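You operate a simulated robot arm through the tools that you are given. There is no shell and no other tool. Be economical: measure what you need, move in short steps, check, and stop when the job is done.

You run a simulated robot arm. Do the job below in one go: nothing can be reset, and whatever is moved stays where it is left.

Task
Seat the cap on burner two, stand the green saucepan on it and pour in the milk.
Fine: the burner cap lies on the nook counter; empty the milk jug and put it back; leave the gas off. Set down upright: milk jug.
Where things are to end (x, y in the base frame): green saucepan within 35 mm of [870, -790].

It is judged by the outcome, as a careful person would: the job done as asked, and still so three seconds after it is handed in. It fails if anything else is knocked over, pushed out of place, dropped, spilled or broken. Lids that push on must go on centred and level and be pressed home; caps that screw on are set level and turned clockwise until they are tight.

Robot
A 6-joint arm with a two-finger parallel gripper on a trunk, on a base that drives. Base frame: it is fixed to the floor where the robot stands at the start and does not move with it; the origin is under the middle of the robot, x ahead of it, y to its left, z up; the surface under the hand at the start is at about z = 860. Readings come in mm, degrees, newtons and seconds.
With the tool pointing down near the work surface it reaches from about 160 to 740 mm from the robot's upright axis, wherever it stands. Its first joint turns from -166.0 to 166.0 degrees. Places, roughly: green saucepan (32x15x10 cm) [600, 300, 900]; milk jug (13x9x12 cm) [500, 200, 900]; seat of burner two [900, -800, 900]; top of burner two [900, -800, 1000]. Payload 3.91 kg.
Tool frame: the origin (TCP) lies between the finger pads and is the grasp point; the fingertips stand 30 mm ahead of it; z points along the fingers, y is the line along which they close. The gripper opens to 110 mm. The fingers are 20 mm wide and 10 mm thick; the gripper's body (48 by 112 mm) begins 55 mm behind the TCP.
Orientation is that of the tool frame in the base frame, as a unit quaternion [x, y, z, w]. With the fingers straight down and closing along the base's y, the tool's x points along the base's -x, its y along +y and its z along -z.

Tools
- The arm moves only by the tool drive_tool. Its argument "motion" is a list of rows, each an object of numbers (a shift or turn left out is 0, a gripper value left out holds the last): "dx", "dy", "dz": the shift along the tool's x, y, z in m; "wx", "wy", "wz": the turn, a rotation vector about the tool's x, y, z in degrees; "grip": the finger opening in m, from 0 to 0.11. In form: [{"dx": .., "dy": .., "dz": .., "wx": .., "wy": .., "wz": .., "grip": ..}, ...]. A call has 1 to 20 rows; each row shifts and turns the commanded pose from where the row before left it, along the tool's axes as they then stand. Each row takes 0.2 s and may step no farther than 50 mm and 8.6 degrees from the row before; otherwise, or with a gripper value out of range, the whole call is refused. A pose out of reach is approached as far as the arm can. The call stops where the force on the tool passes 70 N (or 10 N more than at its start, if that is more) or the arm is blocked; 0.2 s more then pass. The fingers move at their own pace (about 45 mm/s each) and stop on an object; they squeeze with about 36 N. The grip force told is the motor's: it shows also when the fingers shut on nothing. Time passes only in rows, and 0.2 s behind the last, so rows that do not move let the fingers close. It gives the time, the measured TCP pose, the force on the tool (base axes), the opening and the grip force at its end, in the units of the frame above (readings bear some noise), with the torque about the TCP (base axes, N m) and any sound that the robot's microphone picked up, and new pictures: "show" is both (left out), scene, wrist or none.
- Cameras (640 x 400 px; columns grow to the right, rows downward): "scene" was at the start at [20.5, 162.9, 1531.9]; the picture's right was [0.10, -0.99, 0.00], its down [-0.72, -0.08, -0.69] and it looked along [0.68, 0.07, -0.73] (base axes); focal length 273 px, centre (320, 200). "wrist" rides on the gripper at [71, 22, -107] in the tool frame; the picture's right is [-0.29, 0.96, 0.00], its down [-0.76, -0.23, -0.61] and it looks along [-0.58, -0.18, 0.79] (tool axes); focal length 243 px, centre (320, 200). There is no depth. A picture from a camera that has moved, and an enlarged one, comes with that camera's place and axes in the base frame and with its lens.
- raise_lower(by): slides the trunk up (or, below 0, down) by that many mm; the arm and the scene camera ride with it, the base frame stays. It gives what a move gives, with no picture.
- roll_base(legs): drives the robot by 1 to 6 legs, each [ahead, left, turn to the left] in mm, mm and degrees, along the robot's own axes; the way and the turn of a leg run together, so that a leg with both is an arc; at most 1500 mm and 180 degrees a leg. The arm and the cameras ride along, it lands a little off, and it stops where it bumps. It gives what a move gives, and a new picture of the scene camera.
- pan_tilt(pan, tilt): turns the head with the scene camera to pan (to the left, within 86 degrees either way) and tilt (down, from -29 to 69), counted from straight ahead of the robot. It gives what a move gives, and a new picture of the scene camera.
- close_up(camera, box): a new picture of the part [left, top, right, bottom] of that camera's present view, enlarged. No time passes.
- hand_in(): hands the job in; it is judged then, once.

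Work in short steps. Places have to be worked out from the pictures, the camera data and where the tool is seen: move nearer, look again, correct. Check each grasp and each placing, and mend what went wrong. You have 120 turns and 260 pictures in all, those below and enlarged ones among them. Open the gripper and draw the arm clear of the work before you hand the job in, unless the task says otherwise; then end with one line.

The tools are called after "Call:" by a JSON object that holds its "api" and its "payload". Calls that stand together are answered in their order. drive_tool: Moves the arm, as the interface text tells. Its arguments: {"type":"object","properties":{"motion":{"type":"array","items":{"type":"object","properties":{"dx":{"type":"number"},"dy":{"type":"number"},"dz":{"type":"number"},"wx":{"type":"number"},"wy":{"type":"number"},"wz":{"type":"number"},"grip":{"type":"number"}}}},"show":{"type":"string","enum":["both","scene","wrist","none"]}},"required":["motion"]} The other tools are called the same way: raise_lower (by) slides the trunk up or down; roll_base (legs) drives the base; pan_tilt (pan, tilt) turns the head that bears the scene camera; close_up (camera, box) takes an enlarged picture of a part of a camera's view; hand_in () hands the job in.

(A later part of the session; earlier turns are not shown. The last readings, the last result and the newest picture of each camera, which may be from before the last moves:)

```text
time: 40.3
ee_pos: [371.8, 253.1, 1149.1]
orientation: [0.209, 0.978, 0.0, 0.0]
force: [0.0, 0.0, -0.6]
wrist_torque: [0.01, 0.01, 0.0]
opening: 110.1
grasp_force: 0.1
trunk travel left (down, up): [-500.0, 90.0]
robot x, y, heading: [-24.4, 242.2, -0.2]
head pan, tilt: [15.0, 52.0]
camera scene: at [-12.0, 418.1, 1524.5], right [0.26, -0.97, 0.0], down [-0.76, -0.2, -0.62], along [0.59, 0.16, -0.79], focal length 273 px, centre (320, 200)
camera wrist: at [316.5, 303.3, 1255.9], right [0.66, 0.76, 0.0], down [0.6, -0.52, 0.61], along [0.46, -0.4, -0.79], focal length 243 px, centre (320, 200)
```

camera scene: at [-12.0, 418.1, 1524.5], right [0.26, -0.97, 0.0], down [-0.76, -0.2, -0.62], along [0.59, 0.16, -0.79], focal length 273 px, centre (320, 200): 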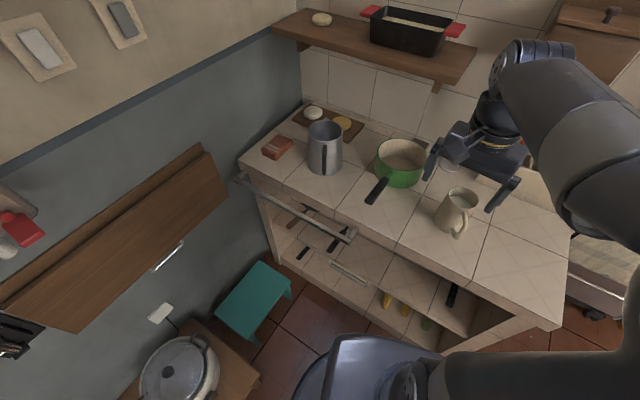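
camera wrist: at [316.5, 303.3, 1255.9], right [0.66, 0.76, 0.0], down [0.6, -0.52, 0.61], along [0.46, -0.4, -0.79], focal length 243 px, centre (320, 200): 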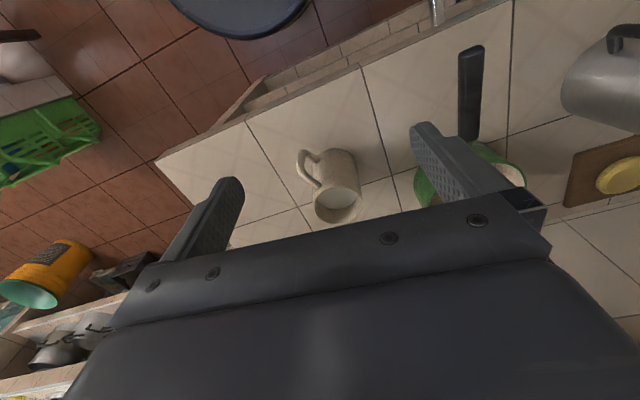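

I move over the handle to (538, 385, 1090) for a nearer look.

Call:
{"api": "drive_tool", "payload": {"motion": [{"dx": -0.0195, "dy": 0.0376}, {"dx": -0.0195, "dy": 0.0376}, {"dx": -0.0195, "dy": 0.0376}, {"dx": -0.0195, "dy": 0.0376}, {"dx": -0.0195, "dy": 0.0376}, {"dz": 0.04}, {"dz": 0.03}, {}]}}

Call:
{"api": "close_up", "payload": {"camera": "scene", "box": [340, 120, 460, 220]}}

Call:
{"api": "close_up", "payload": {"camera": "wrist", "box": [220, 20, 420, 200]}}

```text
time: 42.1
ee_pos: [537.5, 385.8, 1078.1]
orientation: [0.208, 0.978, 0.0, 0.0]
force: [0.1, 0.1, -0.3]
wrist_torque: [-0.03, -0.01, 0.01]
opening: 110.0
grasp_force: 0.0
trunk travel left (down, up): [-500.0, 90.0]
robot x, y, heading: [-23.6, 247.0, 0.1]
head pan, tilt: [15.0, 52.0]
camera scene: at [-11.8, 418.2, 1524.5], right [0.26, -0.97, 0.0], down [-0.76, -0.2, -0.62], along [0.59, 0.16, -0.79], focal length 273 px, centre (320, 200)
camera wrist: at [481.9, 435.7, 1185.0], right [0.65, 0.76, 0.0], down [0.6, -0.52, 0.61], along [0.46, -0.4, -0.79], focal length 243 px, centre (320, 200)
```

scene: 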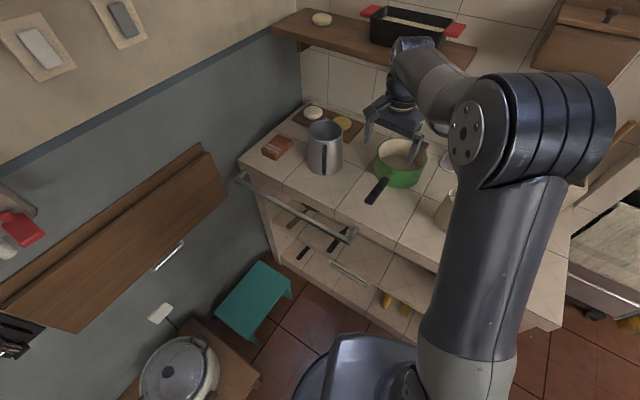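
wrist: 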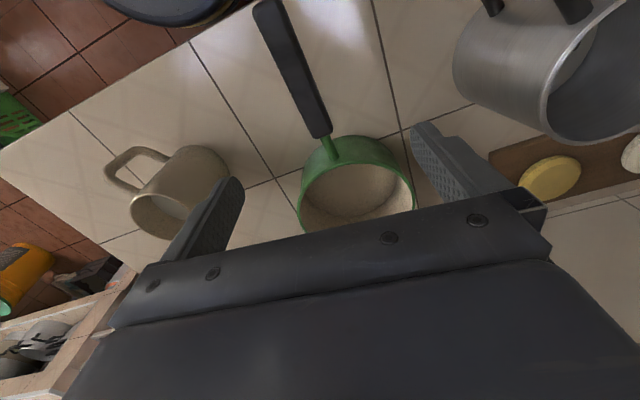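

```text
4.00 times, centred on (400, 170) of scene
camera zoom: at [-11.8, 418.2, 1524.5], right [0.26, -0.97, 0.0], down [-0.76, -0.2, -0.62], along [0.59, 0.16, -0.79], focal length 1093 px, centre (0, 320)
```

zoom: 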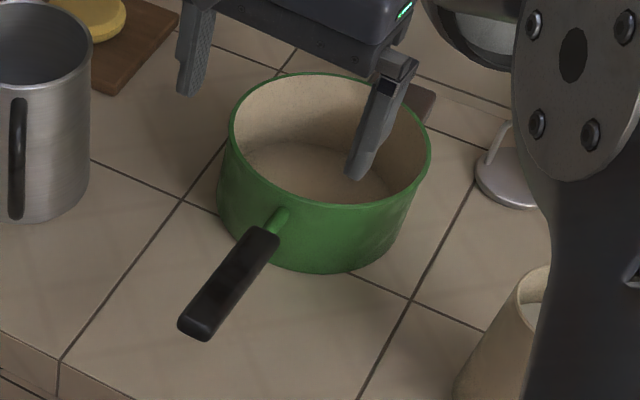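

```text
2.22 times, centred on (320, 110) of wrist
camera zoom: at [481.9, 435.7, 1185.0], right [0.65, 0.76, 0.0], down [0.6, -0.52, 0.61], along [0.46, -0.4, -0.79], focal length 539 px, centre (320, 400)
```

zoom: 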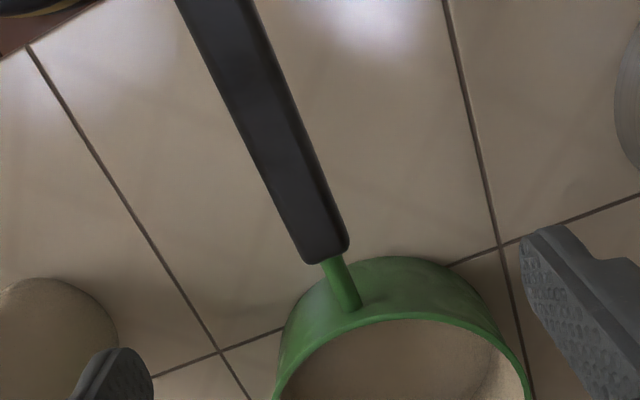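

Handle: black part from (565, 370, 925) rising to (452, 408, 947). I align to it, tilt the hand ~25° toward the bowl for a longer pad contact, and descend above the handle.

Call:
{"api": "drive_tool", "payload": {"motion": [{"dx": -0.002, "dy": -0.0055, "grip": 0.065}, {"wz": -5.4}, {"wy": -8.3}, {"wy": -8.3}, {"wy": -8.3}, {"dz": 0.0362, "dx": 0.017}, {"dz": 0.0362, "dx": 0.017}, {}]}}

Call:
{"api": "close_up", "payload": {"camera": "scene", "box": [340, 120, 460, 220]}}

```text
time: 43.9
ee_pos: [536.9, 380.0, 999.1]
orientation: [0.157, 0.964, -0.034, 0.213]
force: [-0.1, 0.1, -0.4]
wrist_torque: [0.01, -0.01, 0.03]
opening: 65.0
grasp_force: 0.0
trunk travel left (down, up): [-500.0, 90.0]
robot x, y, heading: [-25.9, 243.3, -0.1]
head pan, tilt: [15.0, 52.0]
camera scene: at [-11.7, 418.2, 1524.5], right [0.26, -0.97, 0.0], down [-0.76, -0.2, -0.62], along [0.59, 0.16, -0.79], focal length 273 px, centre (320, 200)
camera wrist: at [440.4, 436.2, 1066.0], right [0.55, 0.82, 0.12], down [0.34, -0.36, 0.87], along [0.76, -0.44, -0.47], focal length 243 px, centre (320, 200)
```

scene: 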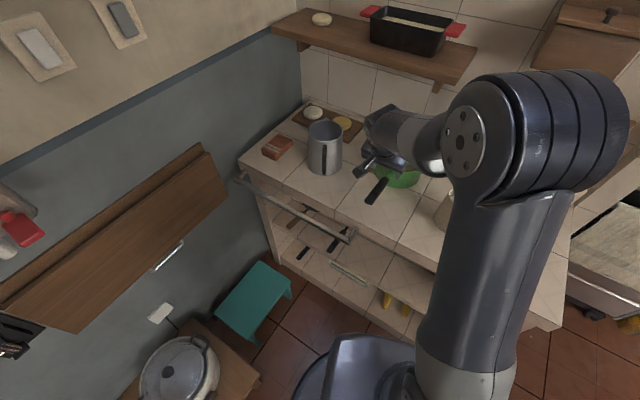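
wrist: 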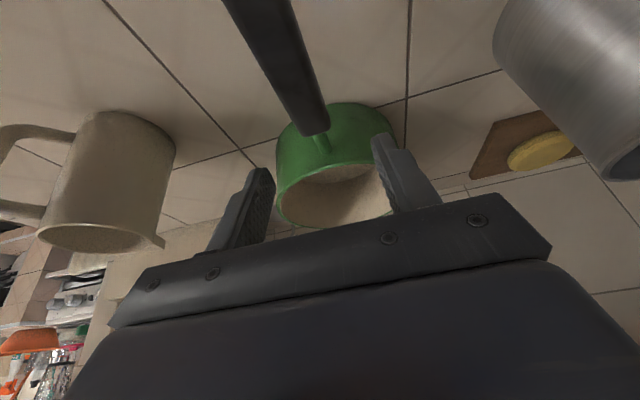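

```text
4.00 times, centred on (400, 170) of scene
camera zoom: at [-11.7, 418.2, 1524.5], right [0.26, -0.97, 0.0], down [-0.76, -0.2, -0.62], along [0.59, 0.16, -0.79], focal length 1093 px, centre (0, 320)
```

zoom: 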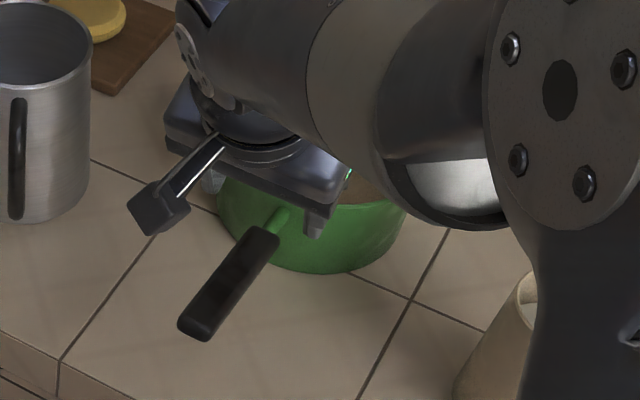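

Alignment agrees (handle y≈377 at x=537). I descend and close on the handle.

Call:
{"api": "drive_tool", "payload": {"motion": [{"dz": 0.0226, "dx": 0.0106, "dy": -0.003}, {"dz": 0.0226, "dx": 0.0106}, {"dz": 0.0136, "dx": 0.0064}, {"dz": 0.0091, "dx": 0.0042}, {"grip": 0.0}, {"grip": 0.0}, {"grip": 0.0}, {"grip": 0.0}, {}]}}

Call:
{"api": "close_up", "payload": {"camera": "scene", "box": [340, 120, 460, 220]}}

```text
time: 45.9
ee_pos: [535.3, 377.4, 925.5]
orientation: [0.159, 0.964, -0.036, 0.212]
force: [0.0, 0.5, -0.3]
wrist_torque: [0.14, 0.03, 0.14]
opening: 25.8
grasp_force: 36.0
trunk travel left (down, up): [-500.0, 90.0]
robot x, y, heading: [-26.9, 244.6, 0.2]
head pan, tilt: [15.0, 52.0]
camera scene: at [-11.8, 418.2, 1524.5], right [0.26, -0.97, 0.0], down [-0.76, -0.2, -0.62], along [0.59, 0.16, -0.79], focal length 273 px, centre (320, 200)
camera wrist: at [439.0, 434.0, 990.6], right [0.55, 0.82, 0.12], down [0.34, -0.36, 0.87], along [0.76, -0.44, -0.48], focal length 243 px, centre (320, 200)
```

scene: 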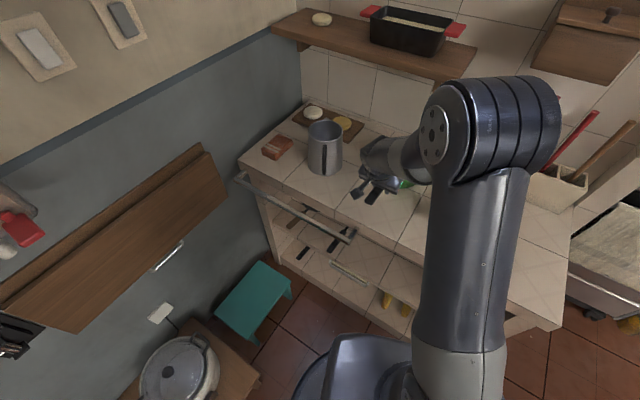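
wrist: 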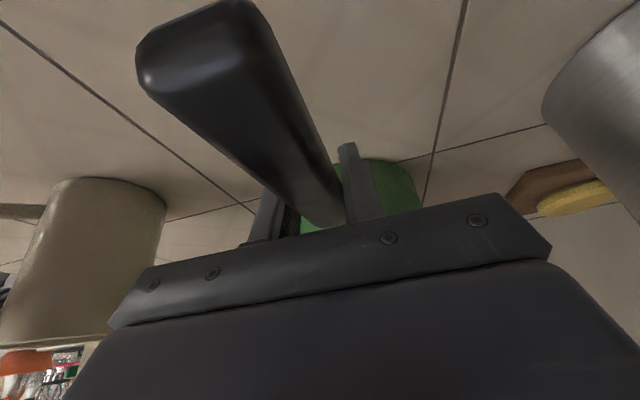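

```text
4.00 times, centred on (400, 170) of scene
camera zoom: at [-11.8, 418.2, 1524.5], right [0.26, -0.97, 0.0], down [-0.76, -0.2, -0.62], along [0.59, 0.16, -0.79], focal length 1093 px, centre (0, 320)
```

zoom: 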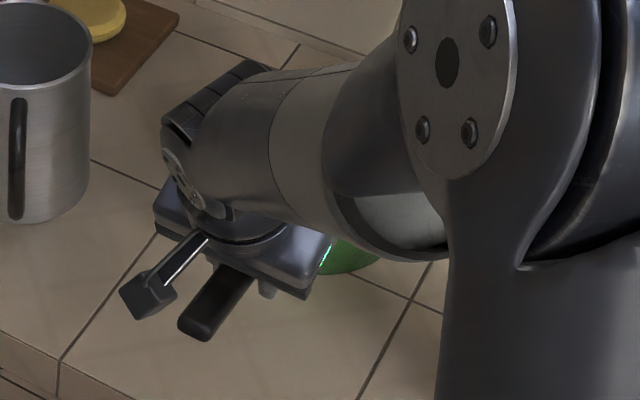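

Handle gripped (25.8 mm wide). I lift 30 mm and read the load and droop.

Call:
{"api": "drive_tool", "payload": {"motion": [{"dz": -0.0091, "dx": -0.0042}, {"dz": -0.0091, "dx": -0.0042}, {"dz": -0.0091, "dx": -0.0042}, {}]}}

Call:
{"api": "close_up", "payload": {"camera": "scene", "box": [340, 120, 460, 220]}}

```text
time: 46.9
ee_pos: [535.3, 377.2, 954.6]
orientation: [0.158, 0.964, -0.036, 0.213]
force: [0.4, -0.9, -2.9]
wrist_torque: [0.09, 0.32, -0.03]
opening: 25.9
grasp_force: 35.5
trunk travel left (down, up): [-500.0, 90.0]
robot x, y, heading: [-23.9, 241.4, 0.1]
head pan, tilt: [15.0, 52.0]
camera scene: at [-11.7, 418.1, 1524.5], right [0.26, -0.97, 0.0], down [-0.76, -0.2, -0.62], along [0.59, 0.16, -0.79], focal length 273 px, centre (320, 200)
camera wrist: at [439.3, 433.5, 1020.9], right [0.55, 0.82, 0.12], down [0.34, -0.36, 0.87], along [0.76, -0.44, -0.48], focal length 243 px, centre (320, 200)
```

scene: 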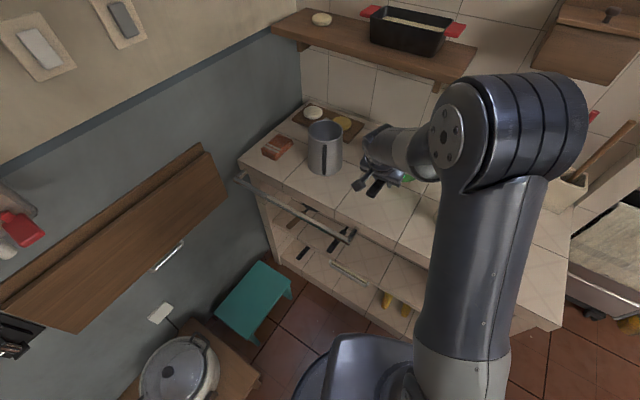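
wrist: 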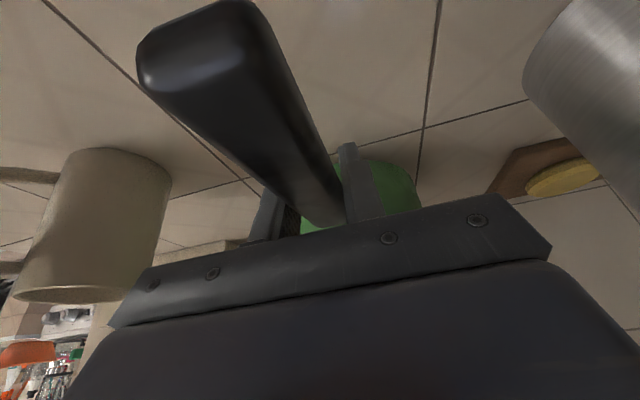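

```text
4.00 times, centred on (400, 170) of scene
camera zoom: at [-11.7, 418.1, 1524.5], right [0.26, -0.97, 0.0], down [-0.76, -0.2, -0.62], along [0.59, 0.16, -0.79], focal length 1093 px, centre (0, 320)
```

zoom: 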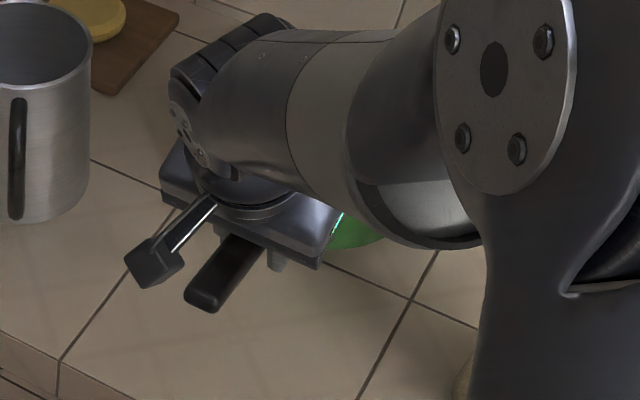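

The pan weighs ~0.3 kg and doesn't droop. I lift 140 mm more and draw it in toward the robot for transit.

Call:
{"api": "drive_tool", "payload": {"motion": [{"dz": -0.0317, "dx": -0.0148}, {"dz": -0.0317, "dx": -0.0148}, {"dz": -0.0317, "dx": -0.0148}, {"dz": -0.0317, "dx": -0.0148}, {"dx": 0.0277, "dz": -0.0129, "dy": -0.0243}, {"dx": 0.0277, "dz": -0.0129, "dy": -0.0243}, {"dx": 0.0277, "dz": -0.0129, "dy": -0.0243}, {"dx": 0.0277, "dz": -0.0129, "dy": -0.0243}, {"dx": 0.0277, "dz": -0.0129, "dy": -0.0243}, {"dx": 0.0277, "dz": -0.0129, "dy": -0.0243}, {}]}}

```text
time: 49.3
ee_pos: [315.6, 295.7, 1095.9]
orientation: [0.158, 0.964, -0.036, 0.212]
force: [0.0, 0.3, -3.0]
wrist_torque: [0.1, 0.29, -0.01]
opening: 26.1
grasp_force: 36.5
trunk travel left (down, up): [-500.0, 90.0]
robot x, y, heading: [-27.7, 242.2, -0.1]
head pan, tilt: [15.0, 52.0]
camera scene: at [-12.2, 417.9, 1524.5], right [0.26, -0.97, 0.0], down [-0.76, -0.2, -0.62], along [0.59, 0.16, -0.79], focal length 273 px, centre (320, 200)
camera wrist: at [218.9, 352.4, 1161.7], right [0.55, 0.82, 0.12], down [0.34, -0.36, 0.87], along [0.76, -0.44, -0.48], focal length 243 px, centre (320, 200)
```

scene: 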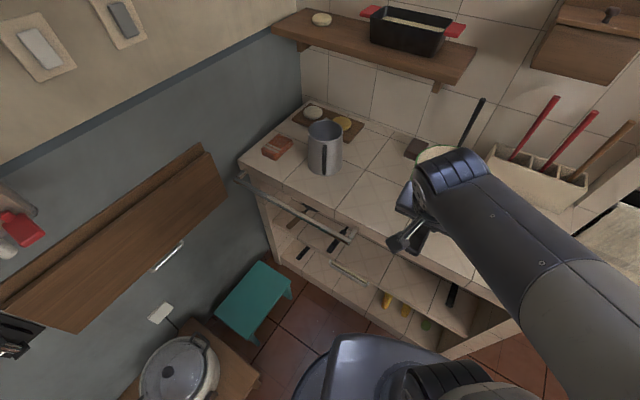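
wrist: 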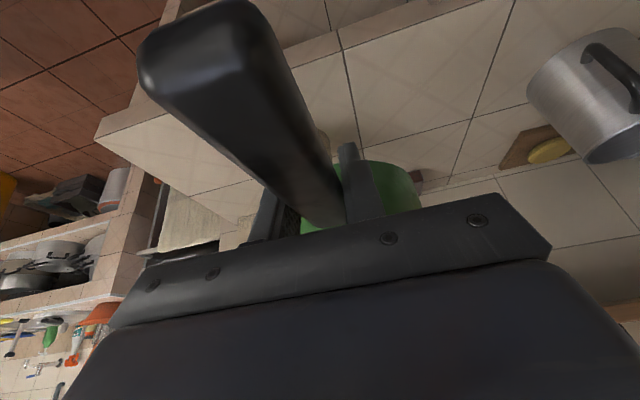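

Drive: right, forward part-way, then right again, staying clear of the low wall and the stove.

Call:
{"api": "roll_base", "payload": {"legs": [[0, -760, 0], [225, 0, 0], [0, -150, 0]]}}

Call:
{"api": "pan_tilt", "payload": {"pan": -5, "tilt": 45}}

```text
time: 55.7
ee_pos: [538.1, -617.7, 1095.6]
orientation: [0.16, 0.963, -0.036, 0.213]
force: [0.7, 0.1, -2.8]
wrist_torque: [0.1, 0.27, 0.01]
opening: 25.9
grasp_force: 35.7
trunk travel left (down, up): [-500.0, 90.0]
robot x, y, heading: [194.5, -665.9, -0.2]
head pan, tilt: [15.0, 52.0]
camera scene: at [210.6, -494.3, 1524.5], right [0.25, -0.97, 0.0], down [-0.76, -0.2, -0.62], along [0.6, 0.16, -0.79], focal length 273 px, centre (320, 200)
```

scene: 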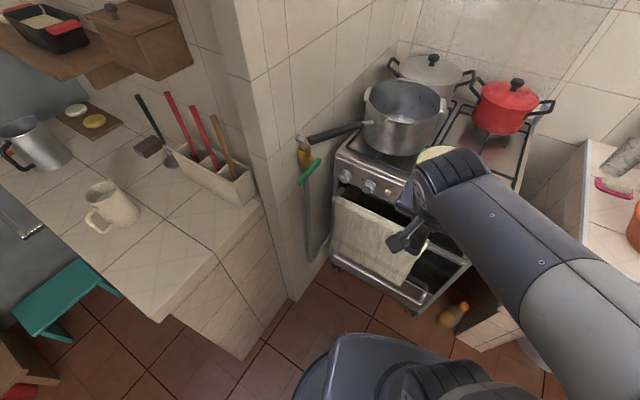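

```text
time: 56.6
ee_pos: [537.3, -617.2, 1095.5]
orientation: [0.161, 0.963, -0.037, 0.213]
force: [-0.3, -0.5, -2.9]
wrist_torque: [0.12, 0.27, 0.01]
opening: 25.7
grasp_force: 36.0
trunk travel left (down, up): [-500.0, 90.0]
robot x, y, heading: [197.8, -669.6, -0.1]
head pan, tilt: [-5.0, 45.0]
camera scene: at [218.9, -520.6, 1534.0], right [-0.09, -1.0, 0.0], down [-0.7, 0.07, -0.71], along [0.7, -0.07, -0.71], focal length 273 px, centre (320, 200)
```

scene: 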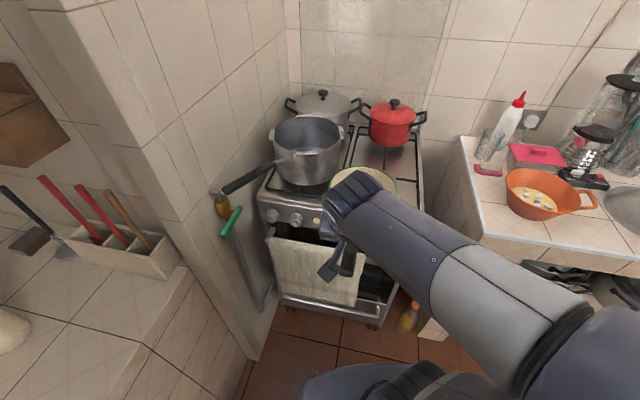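

I turn the handle to point straight back, move right and forward over burner two, staying high.

Call:
{"api": "drive_tool", "payload": {"motion": [{"wx": -2.4, "wz": -5.13}, {"wx": -2.4, "wz": -5.13}, {"wx": -2.4, "wz": -5.13}, {"dy": -0.043}, {"dy": -0.043}, {"dy": -0.043}, {"dy": -0.043}, {"dx": -0.0335, "dz": 0.0156}, {"dx": -0.0335, "dz": 0.0156}, {"dx": -0.0335, "dz": 0.0156}, {"dx": -0.0335, "dz": 0.0156}, {"dx": -0.0335, "dz": 0.0156}, {}]}}

Call:
{"api": "close_up", "payload": {"camera": "scene", "box": [300, 100, 460, 230]}}

```text
time: 59.4
ee_pos: [716.5, -797.3, 1096.4]
orientation: [0.018, 0.976, -0.004, 0.215]
force: [0.7, 0.6, -2.8]
wrist_torque: [0.0, 0.31, -0.02]
opening: 25.7
grasp_force: 35.8
trunk travel left (down, up): [-500.0, 90.0]
robot x, y, heading: [193.0, -666.9, -0.4]
head pan, tilt: [-5.0, 45.0]
camera scene: at [219.3, -520.8, 1534.0], right [-0.09, -1.0, 0.0], down [-0.7, 0.07, -0.71], along [0.7, -0.07, -0.71], focal length 273 px, centre (320, 200)
camera wrist: at [608.9, -770.1, 1162.0], right [0.3, 0.95, 0.12], down [0.43, -0.25, 0.87], along [0.86, -0.21, -0.48], focal length 243 px, centre (320, 200)
```

scene: 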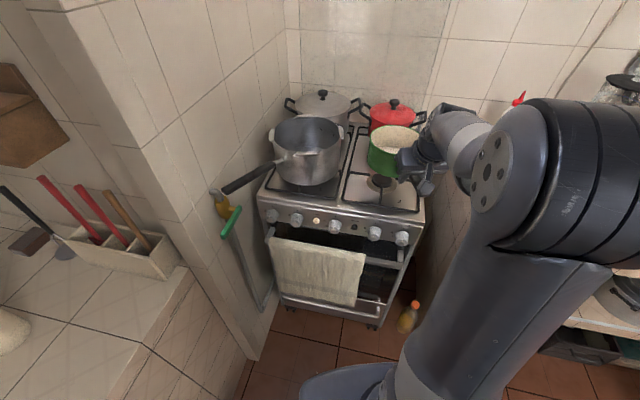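
wrist: 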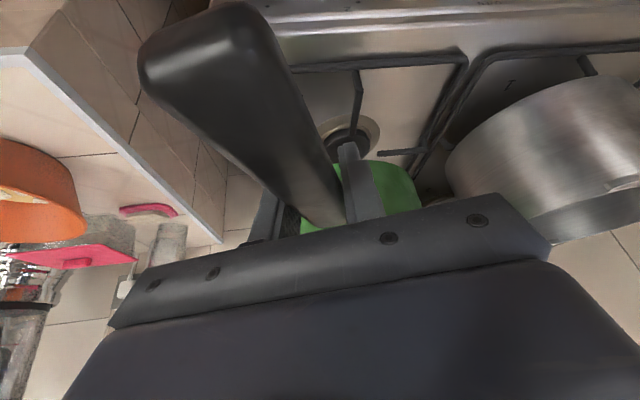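

```text
3.08 times, centred on (380, 165) of scene
camera zoom: at [219.3, -520.8, 1534.0], right [-0.09, -1.0, 0.0], down [-0.7, 0.07, -0.71], along [0.7, -0.07, -0.71], focal length 841 px, centre (135, 308)
```

zoom: 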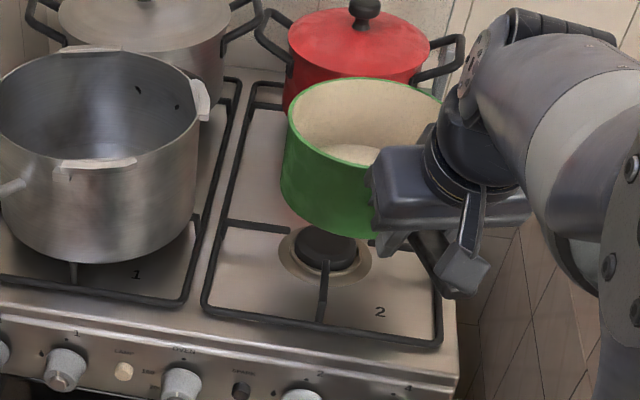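

Bowl is ~10 mm right of centre. I correct by +4 x, +9 y, lower 45 mm and look again.

Call:
{"api": "drive_tool", "payload": {"motion": [{"dx": -0.0036, "dz": 0.0017, "dy": 0.009}, {"dz": 0.0204, "dx": 0.0095}, {"dz": 0.0204, "dx": 0.0095}, {}]}}

Call:
{"api": "close_up", "payload": {"camera": "scene", "box": [300, 110, 460, 230]}}

Call:
{"api": "close_up", "payload": {"camera": "wrist", "box": [260, 60, 460, 220]}}

```text
time: 60.4
ee_pos: [720.4, -787.2, 1049.2]
orientation: [0.017, 0.977, -0.004, 0.214]
force: [1.0, 0.0, -2.3]
wrist_torque: [-0.01, 0.3, -0.02]
opening: 26.1
grasp_force: 36.2
trunk travel left (down, up): [-500.0, 90.0]
robot x, y, heading: [194.6, -669.6, -0.2]
head pan, tilt: [-5.0, 45.0]
camera scene: at [219.1, -520.8, 1534.1], right [-0.09, -1.0, 0.0], down [-0.7, 0.07, -0.71], along [0.7, -0.07, -0.71], focal length 273 px, centre (320, 200)
camera wrist: at [612.7, -760.8, 1116.3], right [0.3, 0.95, 0.12], down [0.43, -0.25, 0.87], along [0.86, -0.21, -0.48], focal length 243 px, centre (320, 200)
```

scene: 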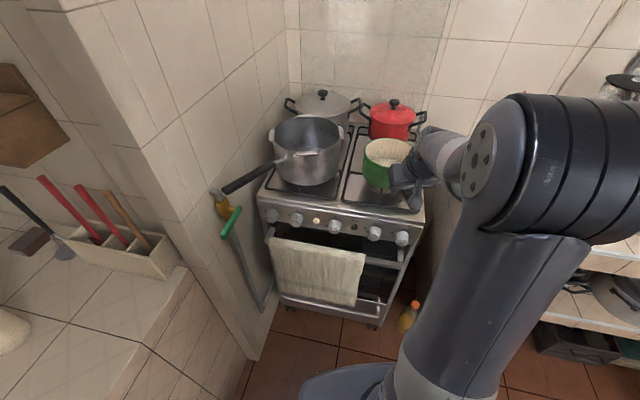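
wrist: 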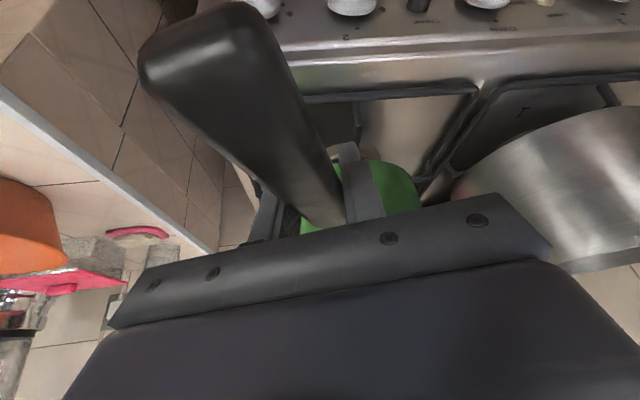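

```text
3.33 times, centred on (380, 170) of scene
camera zoom: at [219.1, -520.8, 1534.1], right [-0.09, -1.0, 0.0], down [-0.7, 0.07, -0.71], along [0.7, -0.07, -0.71], focal length 911 px, centre (120, 300)
```

zoom: 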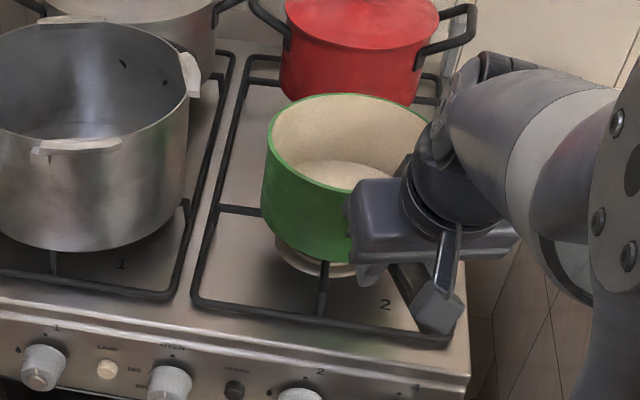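

```text
2.50 times, centred on (360, 140) of wrist
camera zoom: at [612.7, -760.8, 1116.3], right [0.3, 0.95, 0.12], down [0.43, -0.25, 0.87], along [0.86, -0.21, -0.48], focal length 606 px, centre (220, 350)
```

zoom: 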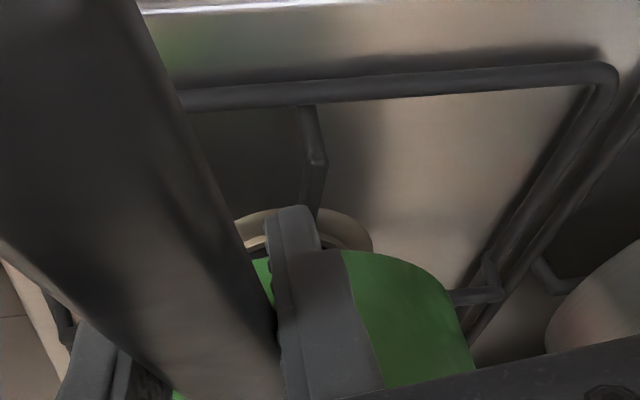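

Bowl is over the burner at about (871, -789). I lower in small steps until the grate takes the load.

Call:
{"api": "drive_tool", "payload": {"motion": [{"dz": 0.0036, "dx": 0.0017}, {"dz": 0.0036, "dx": 0.0017}, {"dz": 0.0027, "dx": 0.0013}, {}], "show": "none"}}

```text
time: 61.4
ee_pos: [719.6, -787.0, 1038.8]
orientation: [0.017, 0.976, -0.003, 0.215]
force: [0.9, 0.2, -2.5]
wrist_torque: [0.05, 0.28, 0.01]
opening: 25.8
grasp_force: 36.0
trunk travel left (down, up): [-500.0, 90.0]
robot x, y, heading: [194.4, -666.0, 0.0]
head pan, tilt: [-5.0, 45.0]
```

Still free; continue in 2 mm steps.

Call:
{"api": "drive_tool", "payload": {"motion": [{"dz": 0.0018, "dx": 0.00085}, {"dz": 0.0018, "dx": 0.00085}, {"dz": 0.0018, "dx": 0.00085}, {}], "show": "none"}}

Call:
{"api": "close_up", "payload": {"camera": "scene", "box": [340, 130, 440, 220]}}

```text
time: 62.4
ee_pos: [719.9, -785.8, 1033.0]
orientation: [0.016, 0.976, -0.004, 0.215]
force: [0.7, 0.5, -3.5]
wrist_torque: [0.01, 0.31, 0.04]
opening: 25.8
grasp_force: 36.2
trunk travel left (down, up): [-500.0, 90.0]
robot x, y, heading: [195.7, -671.5, -0.3]
head pan, tilt: [-5.0, 45.0]
```

```text
4.44 times, centred on (390, 175) of scene
camera zoom: at [219.0, -520.7, 1534.0], right [-0.09, -1.0, 0.0], down [-0.7, 0.07, -0.71], along [0.7, -0.07, -0.71], focal length 1214 px, centre (9, 311)
```

zoom: 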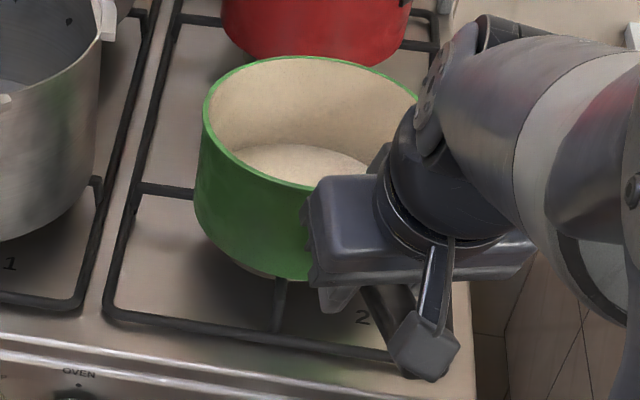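

Call:
{"api": "drive_tool", "payload": {"motion": [{"dz": 0.0018, "dx": 0.00085}, {}, {"dz": 0.0018, "dx": 0.00085}, {}, {"dz": 0.0018, "dx": 0.00085}, {}], "show": "none"}}

```text
time: 63.8
ee_pos: [721.0, -787.1, 1029.0]
orientation: [0.016, 0.976, -0.004, 0.218]
force: [-1.3, 0.0, 11.5]
wrist_torque: [0.19, -0.97, 0.16]
opening: 26.0
grasp_force: 36.1
trunk travel left (down, up): [-500.0, 90.0]
robot x, y, heading: [197.7, -665.9, -0.4]
head pan, tilt: [-5.0, 45.0]
```

The grate is carrying the pan (near side first). I ease up 1 mm and open the fingers, then look.

Call:
{"api": "drive_tool", "payload": {"motion": [{"dz": -0.0009, "dx": -0.0004}, {"grip": 0.03}, {"grip": 0.036}, {"grip": 0.045}, {"grip": 0.06}, {}]}}

Call:
{"api": "close_up", "payload": {"camera": "scene", "box": [340, 130, 440, 220]}}

```text
time: 65.2
ee_pos: [719.6, -787.2, 1029.0]
orientation: [0.016, 0.976, -0.003, 0.216]
force: [-0.8, 0.2, -0.3]
wrist_torque: [-0.02, -0.04, -0.02]
opening: 59.9
grasp_force: 0.1
trunk travel left (down, up): [-500.0, 90.0]
robot x, y, heading: [198.5, -666.9, -0.7]
head pan, tilt: [-5.0, 45.0]
camera scene: at [218.8, -520.7, 1534.0], right [-0.09, -1.0, 0.0], down [-0.7, 0.07, -0.71], along [0.7, -0.07, -0.71], focal length 273 px, centre (320, 200)
camera wrist: at [612.5, -761.2, 1094.6], right [0.3, 0.95, 0.12], down [0.43, -0.25, 0.87], along [0.86, -0.21, -0.48], focal length 243 px, centre (320, 200)
```

scene: 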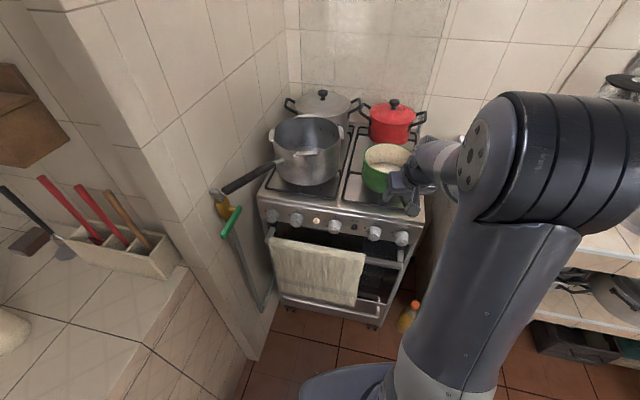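
wrist: 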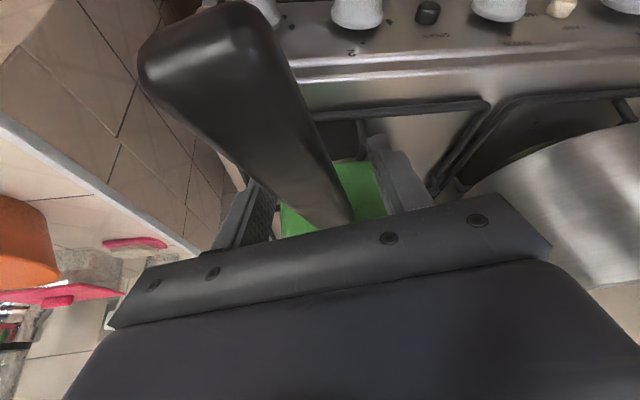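

```text
4.44 times, centred on (390, 175) of scene
camera zoom: at [218.8, -520.7, 1534.0], right [-0.09, -1.0, 0.0], down [-0.7, 0.07, -0.71], along [0.7, -0.07, -0.71], focal length 1214 px, centre (9, 311)
```

zoom: 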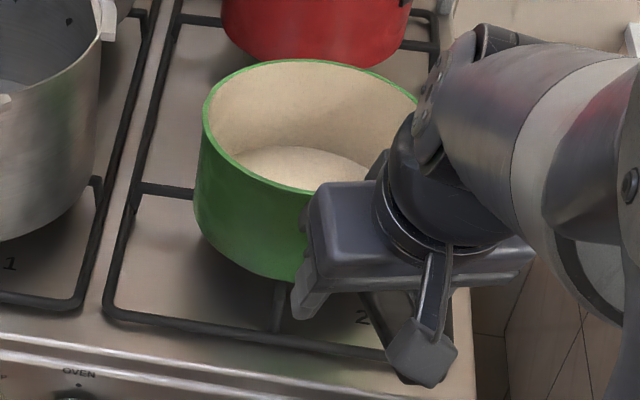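

Released; I lift straight up and pull back to view.

Call:
{"api": "drive_tool", "payload": {"motion": [{"dz": -0.0317, "dx": -0.0148}, {"dz": -0.0317, "dx": -0.0148}, {"dz": -0.0317, "dx": -0.0148}, {"dx": 0.0362, "dz": -0.0169}, {"dx": 0.0362, "dz": -0.0169}, {"dx": 0.0362, "dz": -0.0169}, {"dx": 0.0362, "dz": -0.0169}, {"dx": 0.0362, "dz": -0.0169}, {}]}}

Call:
{"api": "close_up", "payload": {"camera": "scene", "box": [330, 110, 450, 230]}}

```text
time: 67.2
ee_pos: [520.0, -779.8, 1135.1]
orientation: [0.016, 0.976, -0.003, 0.215]
force: [0.0, -0.5, -0.4]
wrist_torque: [-0.01, 0.0, -0.01]
opening: 59.9
grasp_force: 0.1
trunk travel left (down, up): [-500.0, 90.0]
robot x, y, heading: [197.2, -667.1, -0.5]
head pan, tilt: [-5.0, 45.0]
camera scene: at [218.3, -520.5, 1534.0], right [-0.09, -1.0, 0.0], down [-0.7, 0.07, -0.71], along [0.7, -0.07, -0.71], focal length 273 px, centre (320, 200)
camera wrist: at [411.9, -753.8, 1201.4], right [0.29, 0.95, 0.12], down [0.43, -0.24, 0.87], along [0.86, -0.2, -0.48], focal length 243 px, centre (320, 200)
```

scene: 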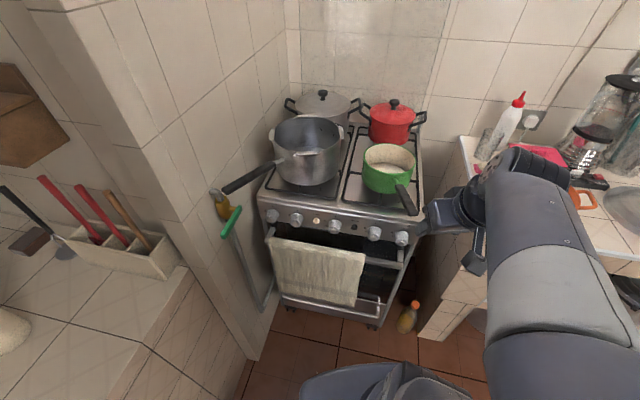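
wrist: 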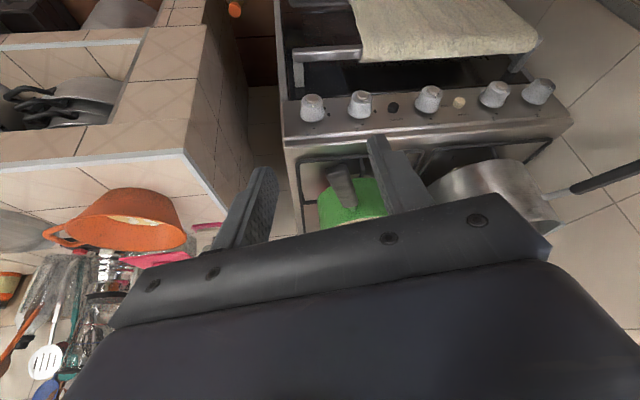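

```text
3.33 times, centred on (390, 170) of scene
camera zoom: at [218.3, -520.5, 1534.0], right [-0.09, -1.0, 0.0], down [-0.7, 0.07, -0.71], along [0.7, -0.07, -0.71], focal length 911 px, centre (87, 300)
```

zoom: 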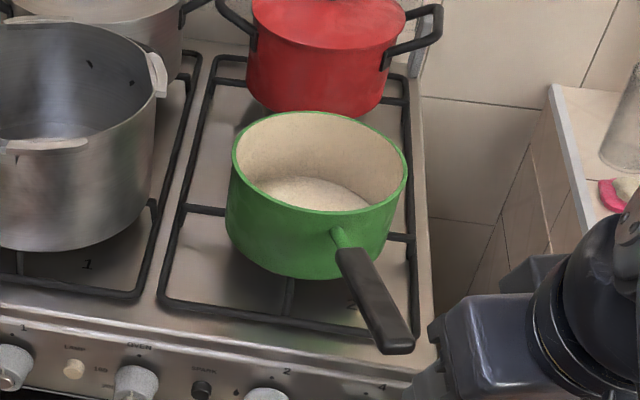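

The pan stands level on burner two. Next the jug: I straighten the hand and drive back to the nook.

Call:
{"api": "drive_tool", "payload": {"motion": [{"wy": 8.3}, {"wy": 8.3}, {"wy": 8.3}, {"wz": -1.9, "grip": 0.11}, {"dy": 0.04}, {"dy": 0.04}, {}], "show": "none"}}

Call:
{"api": "roll_base", "payload": {"legs": [[0, 150, 0], [-225, 0, 0], [0, 640, 0]]}}

Call:
{"api": "close_up", "payload": {"camera": "wrist", "box": [180, 0, 640, 240]}}

```text
time: 68.8
ee_pos: [521.3, -700.7, 1132.6]
orientation: [0.0, 1.0, 0.0, 0.001]
force: [0.1, -0.3, 0.1]
wrist_torque: [0.0, 0.03, 0.0]
opening: 109.9
grasp_force: 0.2
trunk travel left (down, up): [-500.0, 90.0]
robot x, y, heading: [194.8, -667.1, -0.4]
head pan, tilt: [-5.0, 45.0]
```

```text
time: 74.6
ee_pos: [301.4, 88.7, 1133.2]
orientation: [0.0, 1.0, 0.0, 0.0]
force: [0.0, 0.4, 0.1]
wrist_torque: [0.02, 0.01, -0.04]
opening: 109.9
grasp_force: 0.0
trunk travel left (down, up): [-500.0, 90.0]
robot x, y, heading: [-26.4, 119.3, -0.2]
head pan, tilt: [-5.0, 45.0]
camera scene: at [-1.2, 267.8, 1534.0], right [-0.09, -1.0, 0.0], down [-0.7, 0.07, -0.71], along [0.7, -0.07, -0.71], focal length 273 px, centre (320, 200)
```

scene: 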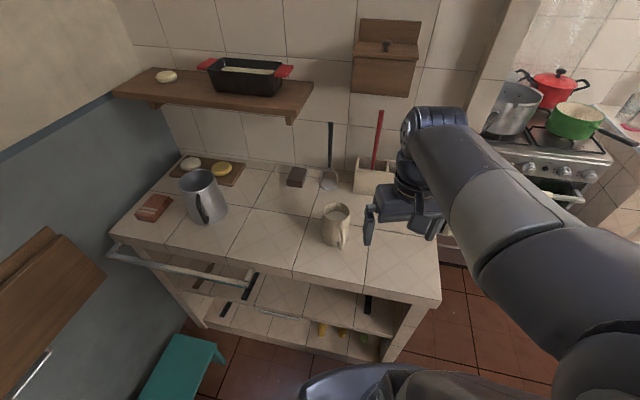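

```text
1.39 times, centred on (410, 120) of wrist
camera zoom: at [230.9, 110.2, 1239.5], right [0.29, 0.96, 0.0], down [0.76, -0.23, 0.61], along [0.58, -0.18, -0.79], focal length 338 px, centre (195, 311)
```

zoom: 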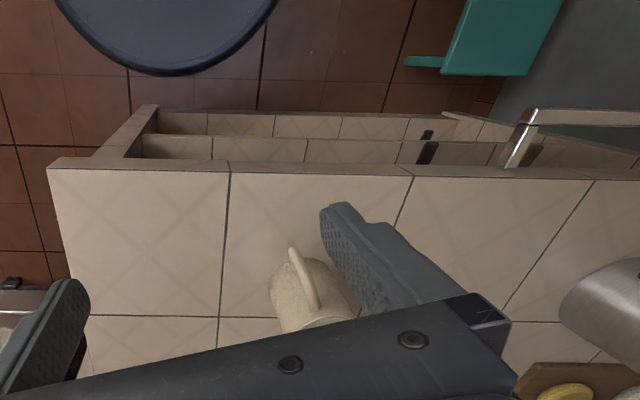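

I zoom in on the jug.

Call:
{"api": "close_up", "payload": {"camera": "scene", "box": [290, 180, 390, 260]}}

```text
5.00 times, centred on (340, 220) of scene
camera zoom: at [-1.2, 267.8, 1534.0], right [-0.09, -1.0, 0.0], down [-0.7, 0.07, -0.71], along [0.7, -0.07, -0.71], focal length 1366 px, centre (220, 100)
```

zoom: 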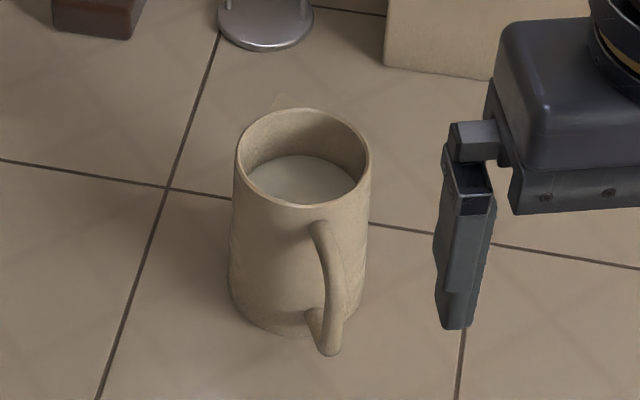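

Jug: rim centre (502, 175), top z≈980, handle toward -x. I'll first lift it top-down and turn it so the handle points to -y; I move above it.

Call:
{"api": "drive_tool", "payload": {"motion": [{"dx": -0.0401, "dy": 0.0173}, {"dx": -0.0401, "dy": 0.0173}, {"dx": -0.0401, "dy": 0.0173}, {"dx": -0.0401, "dy": 0.0172}, {"dx": -0.0401, "dy": 0.0172}, {"wz": -7, "dz": 0.04}, {"dz": 0.03}, {}]}}

Call:
{"api": "close_up", "payload": {"camera": "wrist", "box": [200, 20, 440, 220]}}

Call:
{"api": "close_up", "payload": {"camera": "scene", "box": [290, 150, 400, 260]}}

```text
time: 76.4
ee_pos: [501.4, 175.4, 1063.7]
orientation: [-0.06, 0.998, 0.0, 0.0]
force: [0.5, -0.1, -0.1]
wrist_torque: [0.03, -0.05, -0.01]
opening: 110.3
grasp_force: 0.1
trunk travel left (down, up): [-500.0, 90.0]
robot x, y, heading: [-24.3, 115.4, -0.4]
head pan, tilt: [-5.0, 45.0]
camera scene: at [-0.9, 267.8, 1534.0], right [-0.09, -1.0, 0.0], down [-0.7, 0.07, -0.71], along [0.7, -0.07, -0.71], focal length 273 px, centre (320, 200)
camera wrist: at [429.5, 188.1, 1169.6], right [0.17, 0.99, 0.0], down [0.78, -0.14, 0.61], along [0.6, -0.1, -0.79], focal length 243 px, centre (320, 200)
```

scene: 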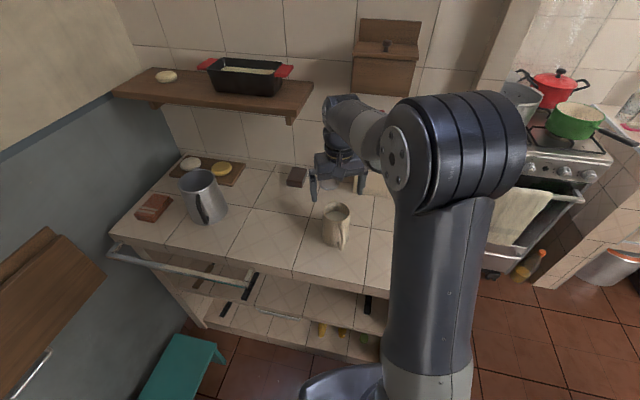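
wrist: 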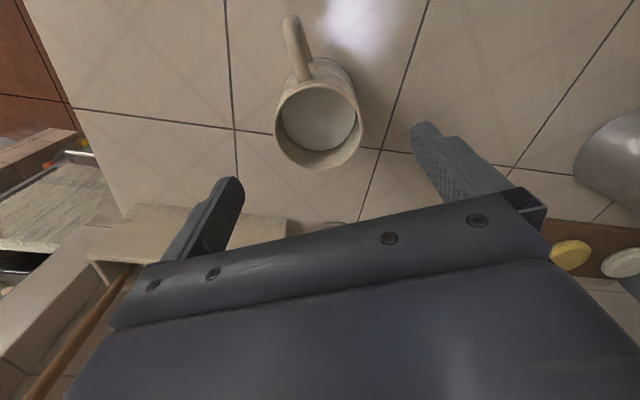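

```text
2.00 times, centred on (320, 120) of wrist
camera zoom: at [429.5, 188.1, 1169.6], right [0.17, 0.99, 0.0], down [0.78, -0.14, 0.61], along [0.6, -0.1, -0.79], focal length 485 px, centre (320, 360)
```

zoom: 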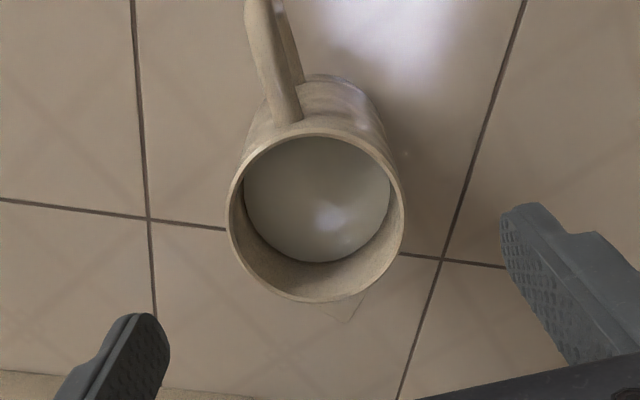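

```text
3.64 times, centred on (345, 205) of scene
camera zoom: at [-0.9, 267.8, 1534.0], right [-0.09, -1.0, 0.0], down [-0.7, 0.07, -0.71], along [0.7, -0.07, -0.71], focal length 994 px, centre (229, 182)
```

zoom: 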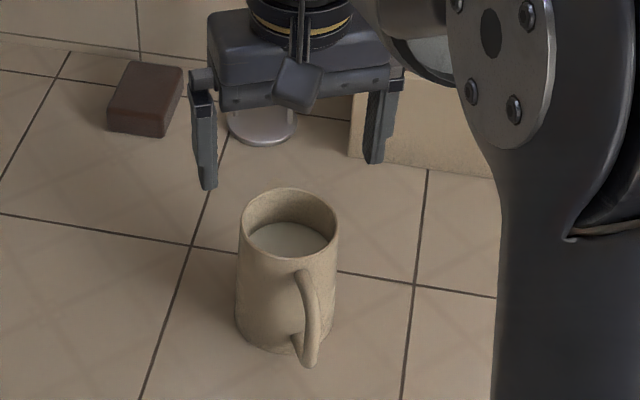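

The jug is centred below; handle azimuth ≈190°. I descend to z≈950 and grip the body.

Call:
{"api": "drive_tool", "payload": {"motion": [{"dz": 0.035}, {"dz": 0.035}, {"dz": 0.03}, {"dz": 0.014}, {"grip": 0.085}, {"grip": 0.06}, {"grip": 0.06}, {"grip": 0.06}, {}]}}

```text
time: 78.4
ee_pos: [501.9, 175.1, 949.0]
orientation: [-0.06, 0.998, 0.0, 0.0]
force: [0.7, -1.5, 0.3]
wrist_torque: [-0.06, -0.24, -0.07]
opening: 76.0
grasp_force: 36.3
trunk travel left (down, up): [-500.0, 90.0]
robot x, y, heading: [-17.9, 118.5, -0.2]
head pan, tilt: [-5.0, 45.0]
camera scene: at [-0.9, 267.6, 1534.0], right [-0.09, -1.0, 0.0], down [-0.7, 0.07, -0.71], along [0.7, -0.07, -0.71], focal length 273 px, centre (320, 200)
camera wrist: at [429.8, 187.9, 1055.3], right [0.17, 0.99, 0.0], down [0.78, -0.14, 0.61], along [0.6, -0.1, -0.79], focal length 243 px, centre (320, 200)
```

scene: 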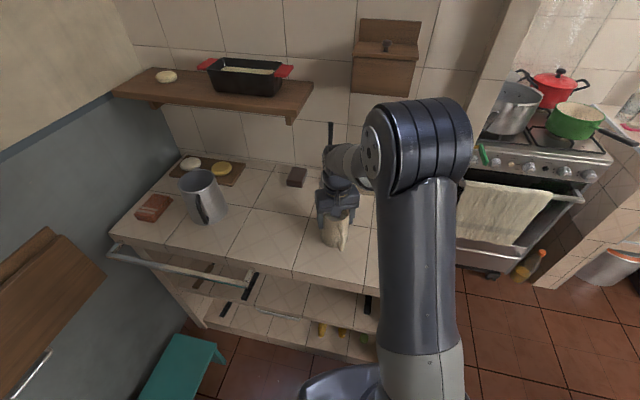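
wrist: 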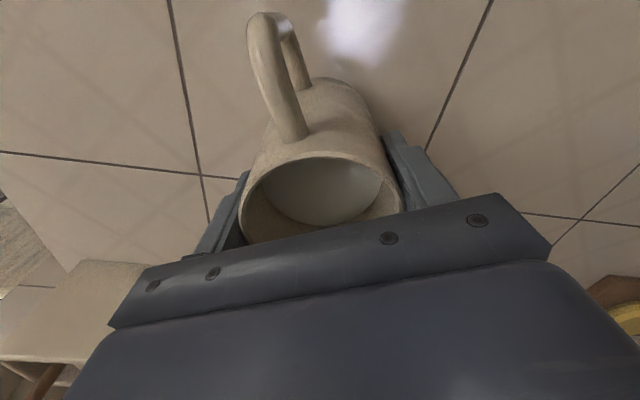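

Gripped at 76 mm. I lift 30 mm gently to weigh it.

Call:
{"api": "drive_tool", "payload": {"motion": [{"dz": -0.008}, {"dz": -0.012}, {"dz": -0.01}, {}, {}], "show": "wrist"}}

```text
time: 79.6
ee_pos: [502.5, 175.5, 979.1]
orientation: [-0.061, 0.998, 0.0, 0.0]
force: [0.8, -0.7, -5.6]
wrist_torque: [0.0, -0.04, -0.01]
opening: 76.2
grasp_force: 35.8
trunk travel left (down, up): [-500.0, 90.0]
robot x, y, heading: [-24.7, 120.0, -0.3]
head pan, tilt: [-5.0, 45.0]
camera wrist: at [429.9, 188.1, 1085.4], right [0.17, 0.99, 0.0], down [0.78, -0.14, 0.61], along [0.6, -0.1, -0.79], focal length 243 px, centre (320, 200)
```

wrist: 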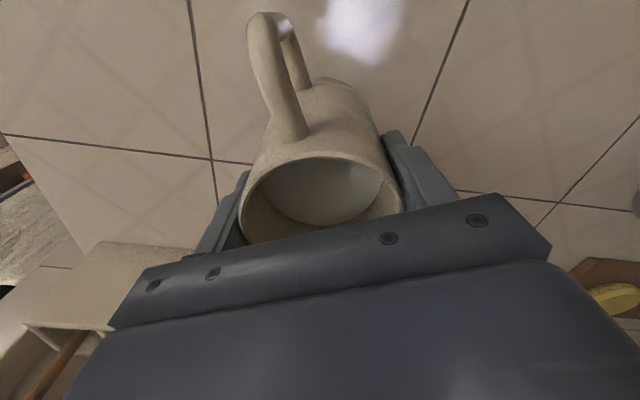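

~0.57 kg, steady. I rotate it -80° so the handle points to -y.

Call:
{"api": "drive_tool", "payload": {"motion": [{"wz": -2}, {"wz": -4}, {"wz": -5}, {"wz": -5}, {"wz": -5}, {"wz": -5}, {"wz": -5}, {"wz": -5}, {"wz": -5}, {"wz": -5}, {"wz": -5}, {"wz": -5}, {"wz": -5}, {"wz": -5}, {"wz": -5}, {"wz": -4}, {"wz": -3}, {"wz": -2}, {}]}}

```text
time: 83.6
ee_pos: [500.1, 174.9, 978.8]
orientation: [-0.688, 0.725, 0.001, 0.0]
force: [0.3, -0.3, -5.0]
wrist_torque: [0.03, -0.01, 0.03]
opening: 76.2
grasp_force: 35.7
trunk travel left (down, up): [-500.0, 90.0]
robot x, y, heading: [-21.9, 118.2, -0.5]
head pan, tilt: [-5.0, 45.0]
camera scene: at [-0.7, 267.8, 1534.0], right [-0.09, -1.0, 0.0], down [-0.7, 0.07, -0.71], along [0.7, -0.07, -0.71], focal length 273 px, centre (320, 200)
camera wrist: at [477.3, 105.1, 1085.2], right [-0.94, 0.34, 0.0], down [0.27, 0.75, 0.61], along [0.21, 0.57, -0.79], focal length 243 px, centre (320, 200)
```

scene: 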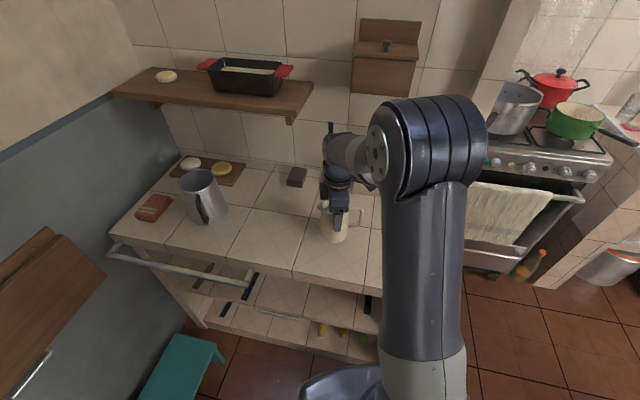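
wrist: 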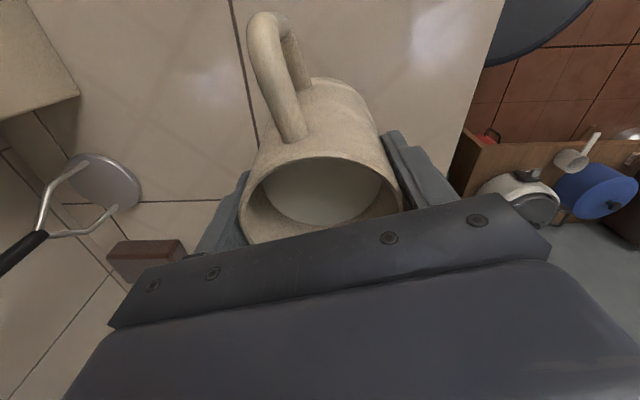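

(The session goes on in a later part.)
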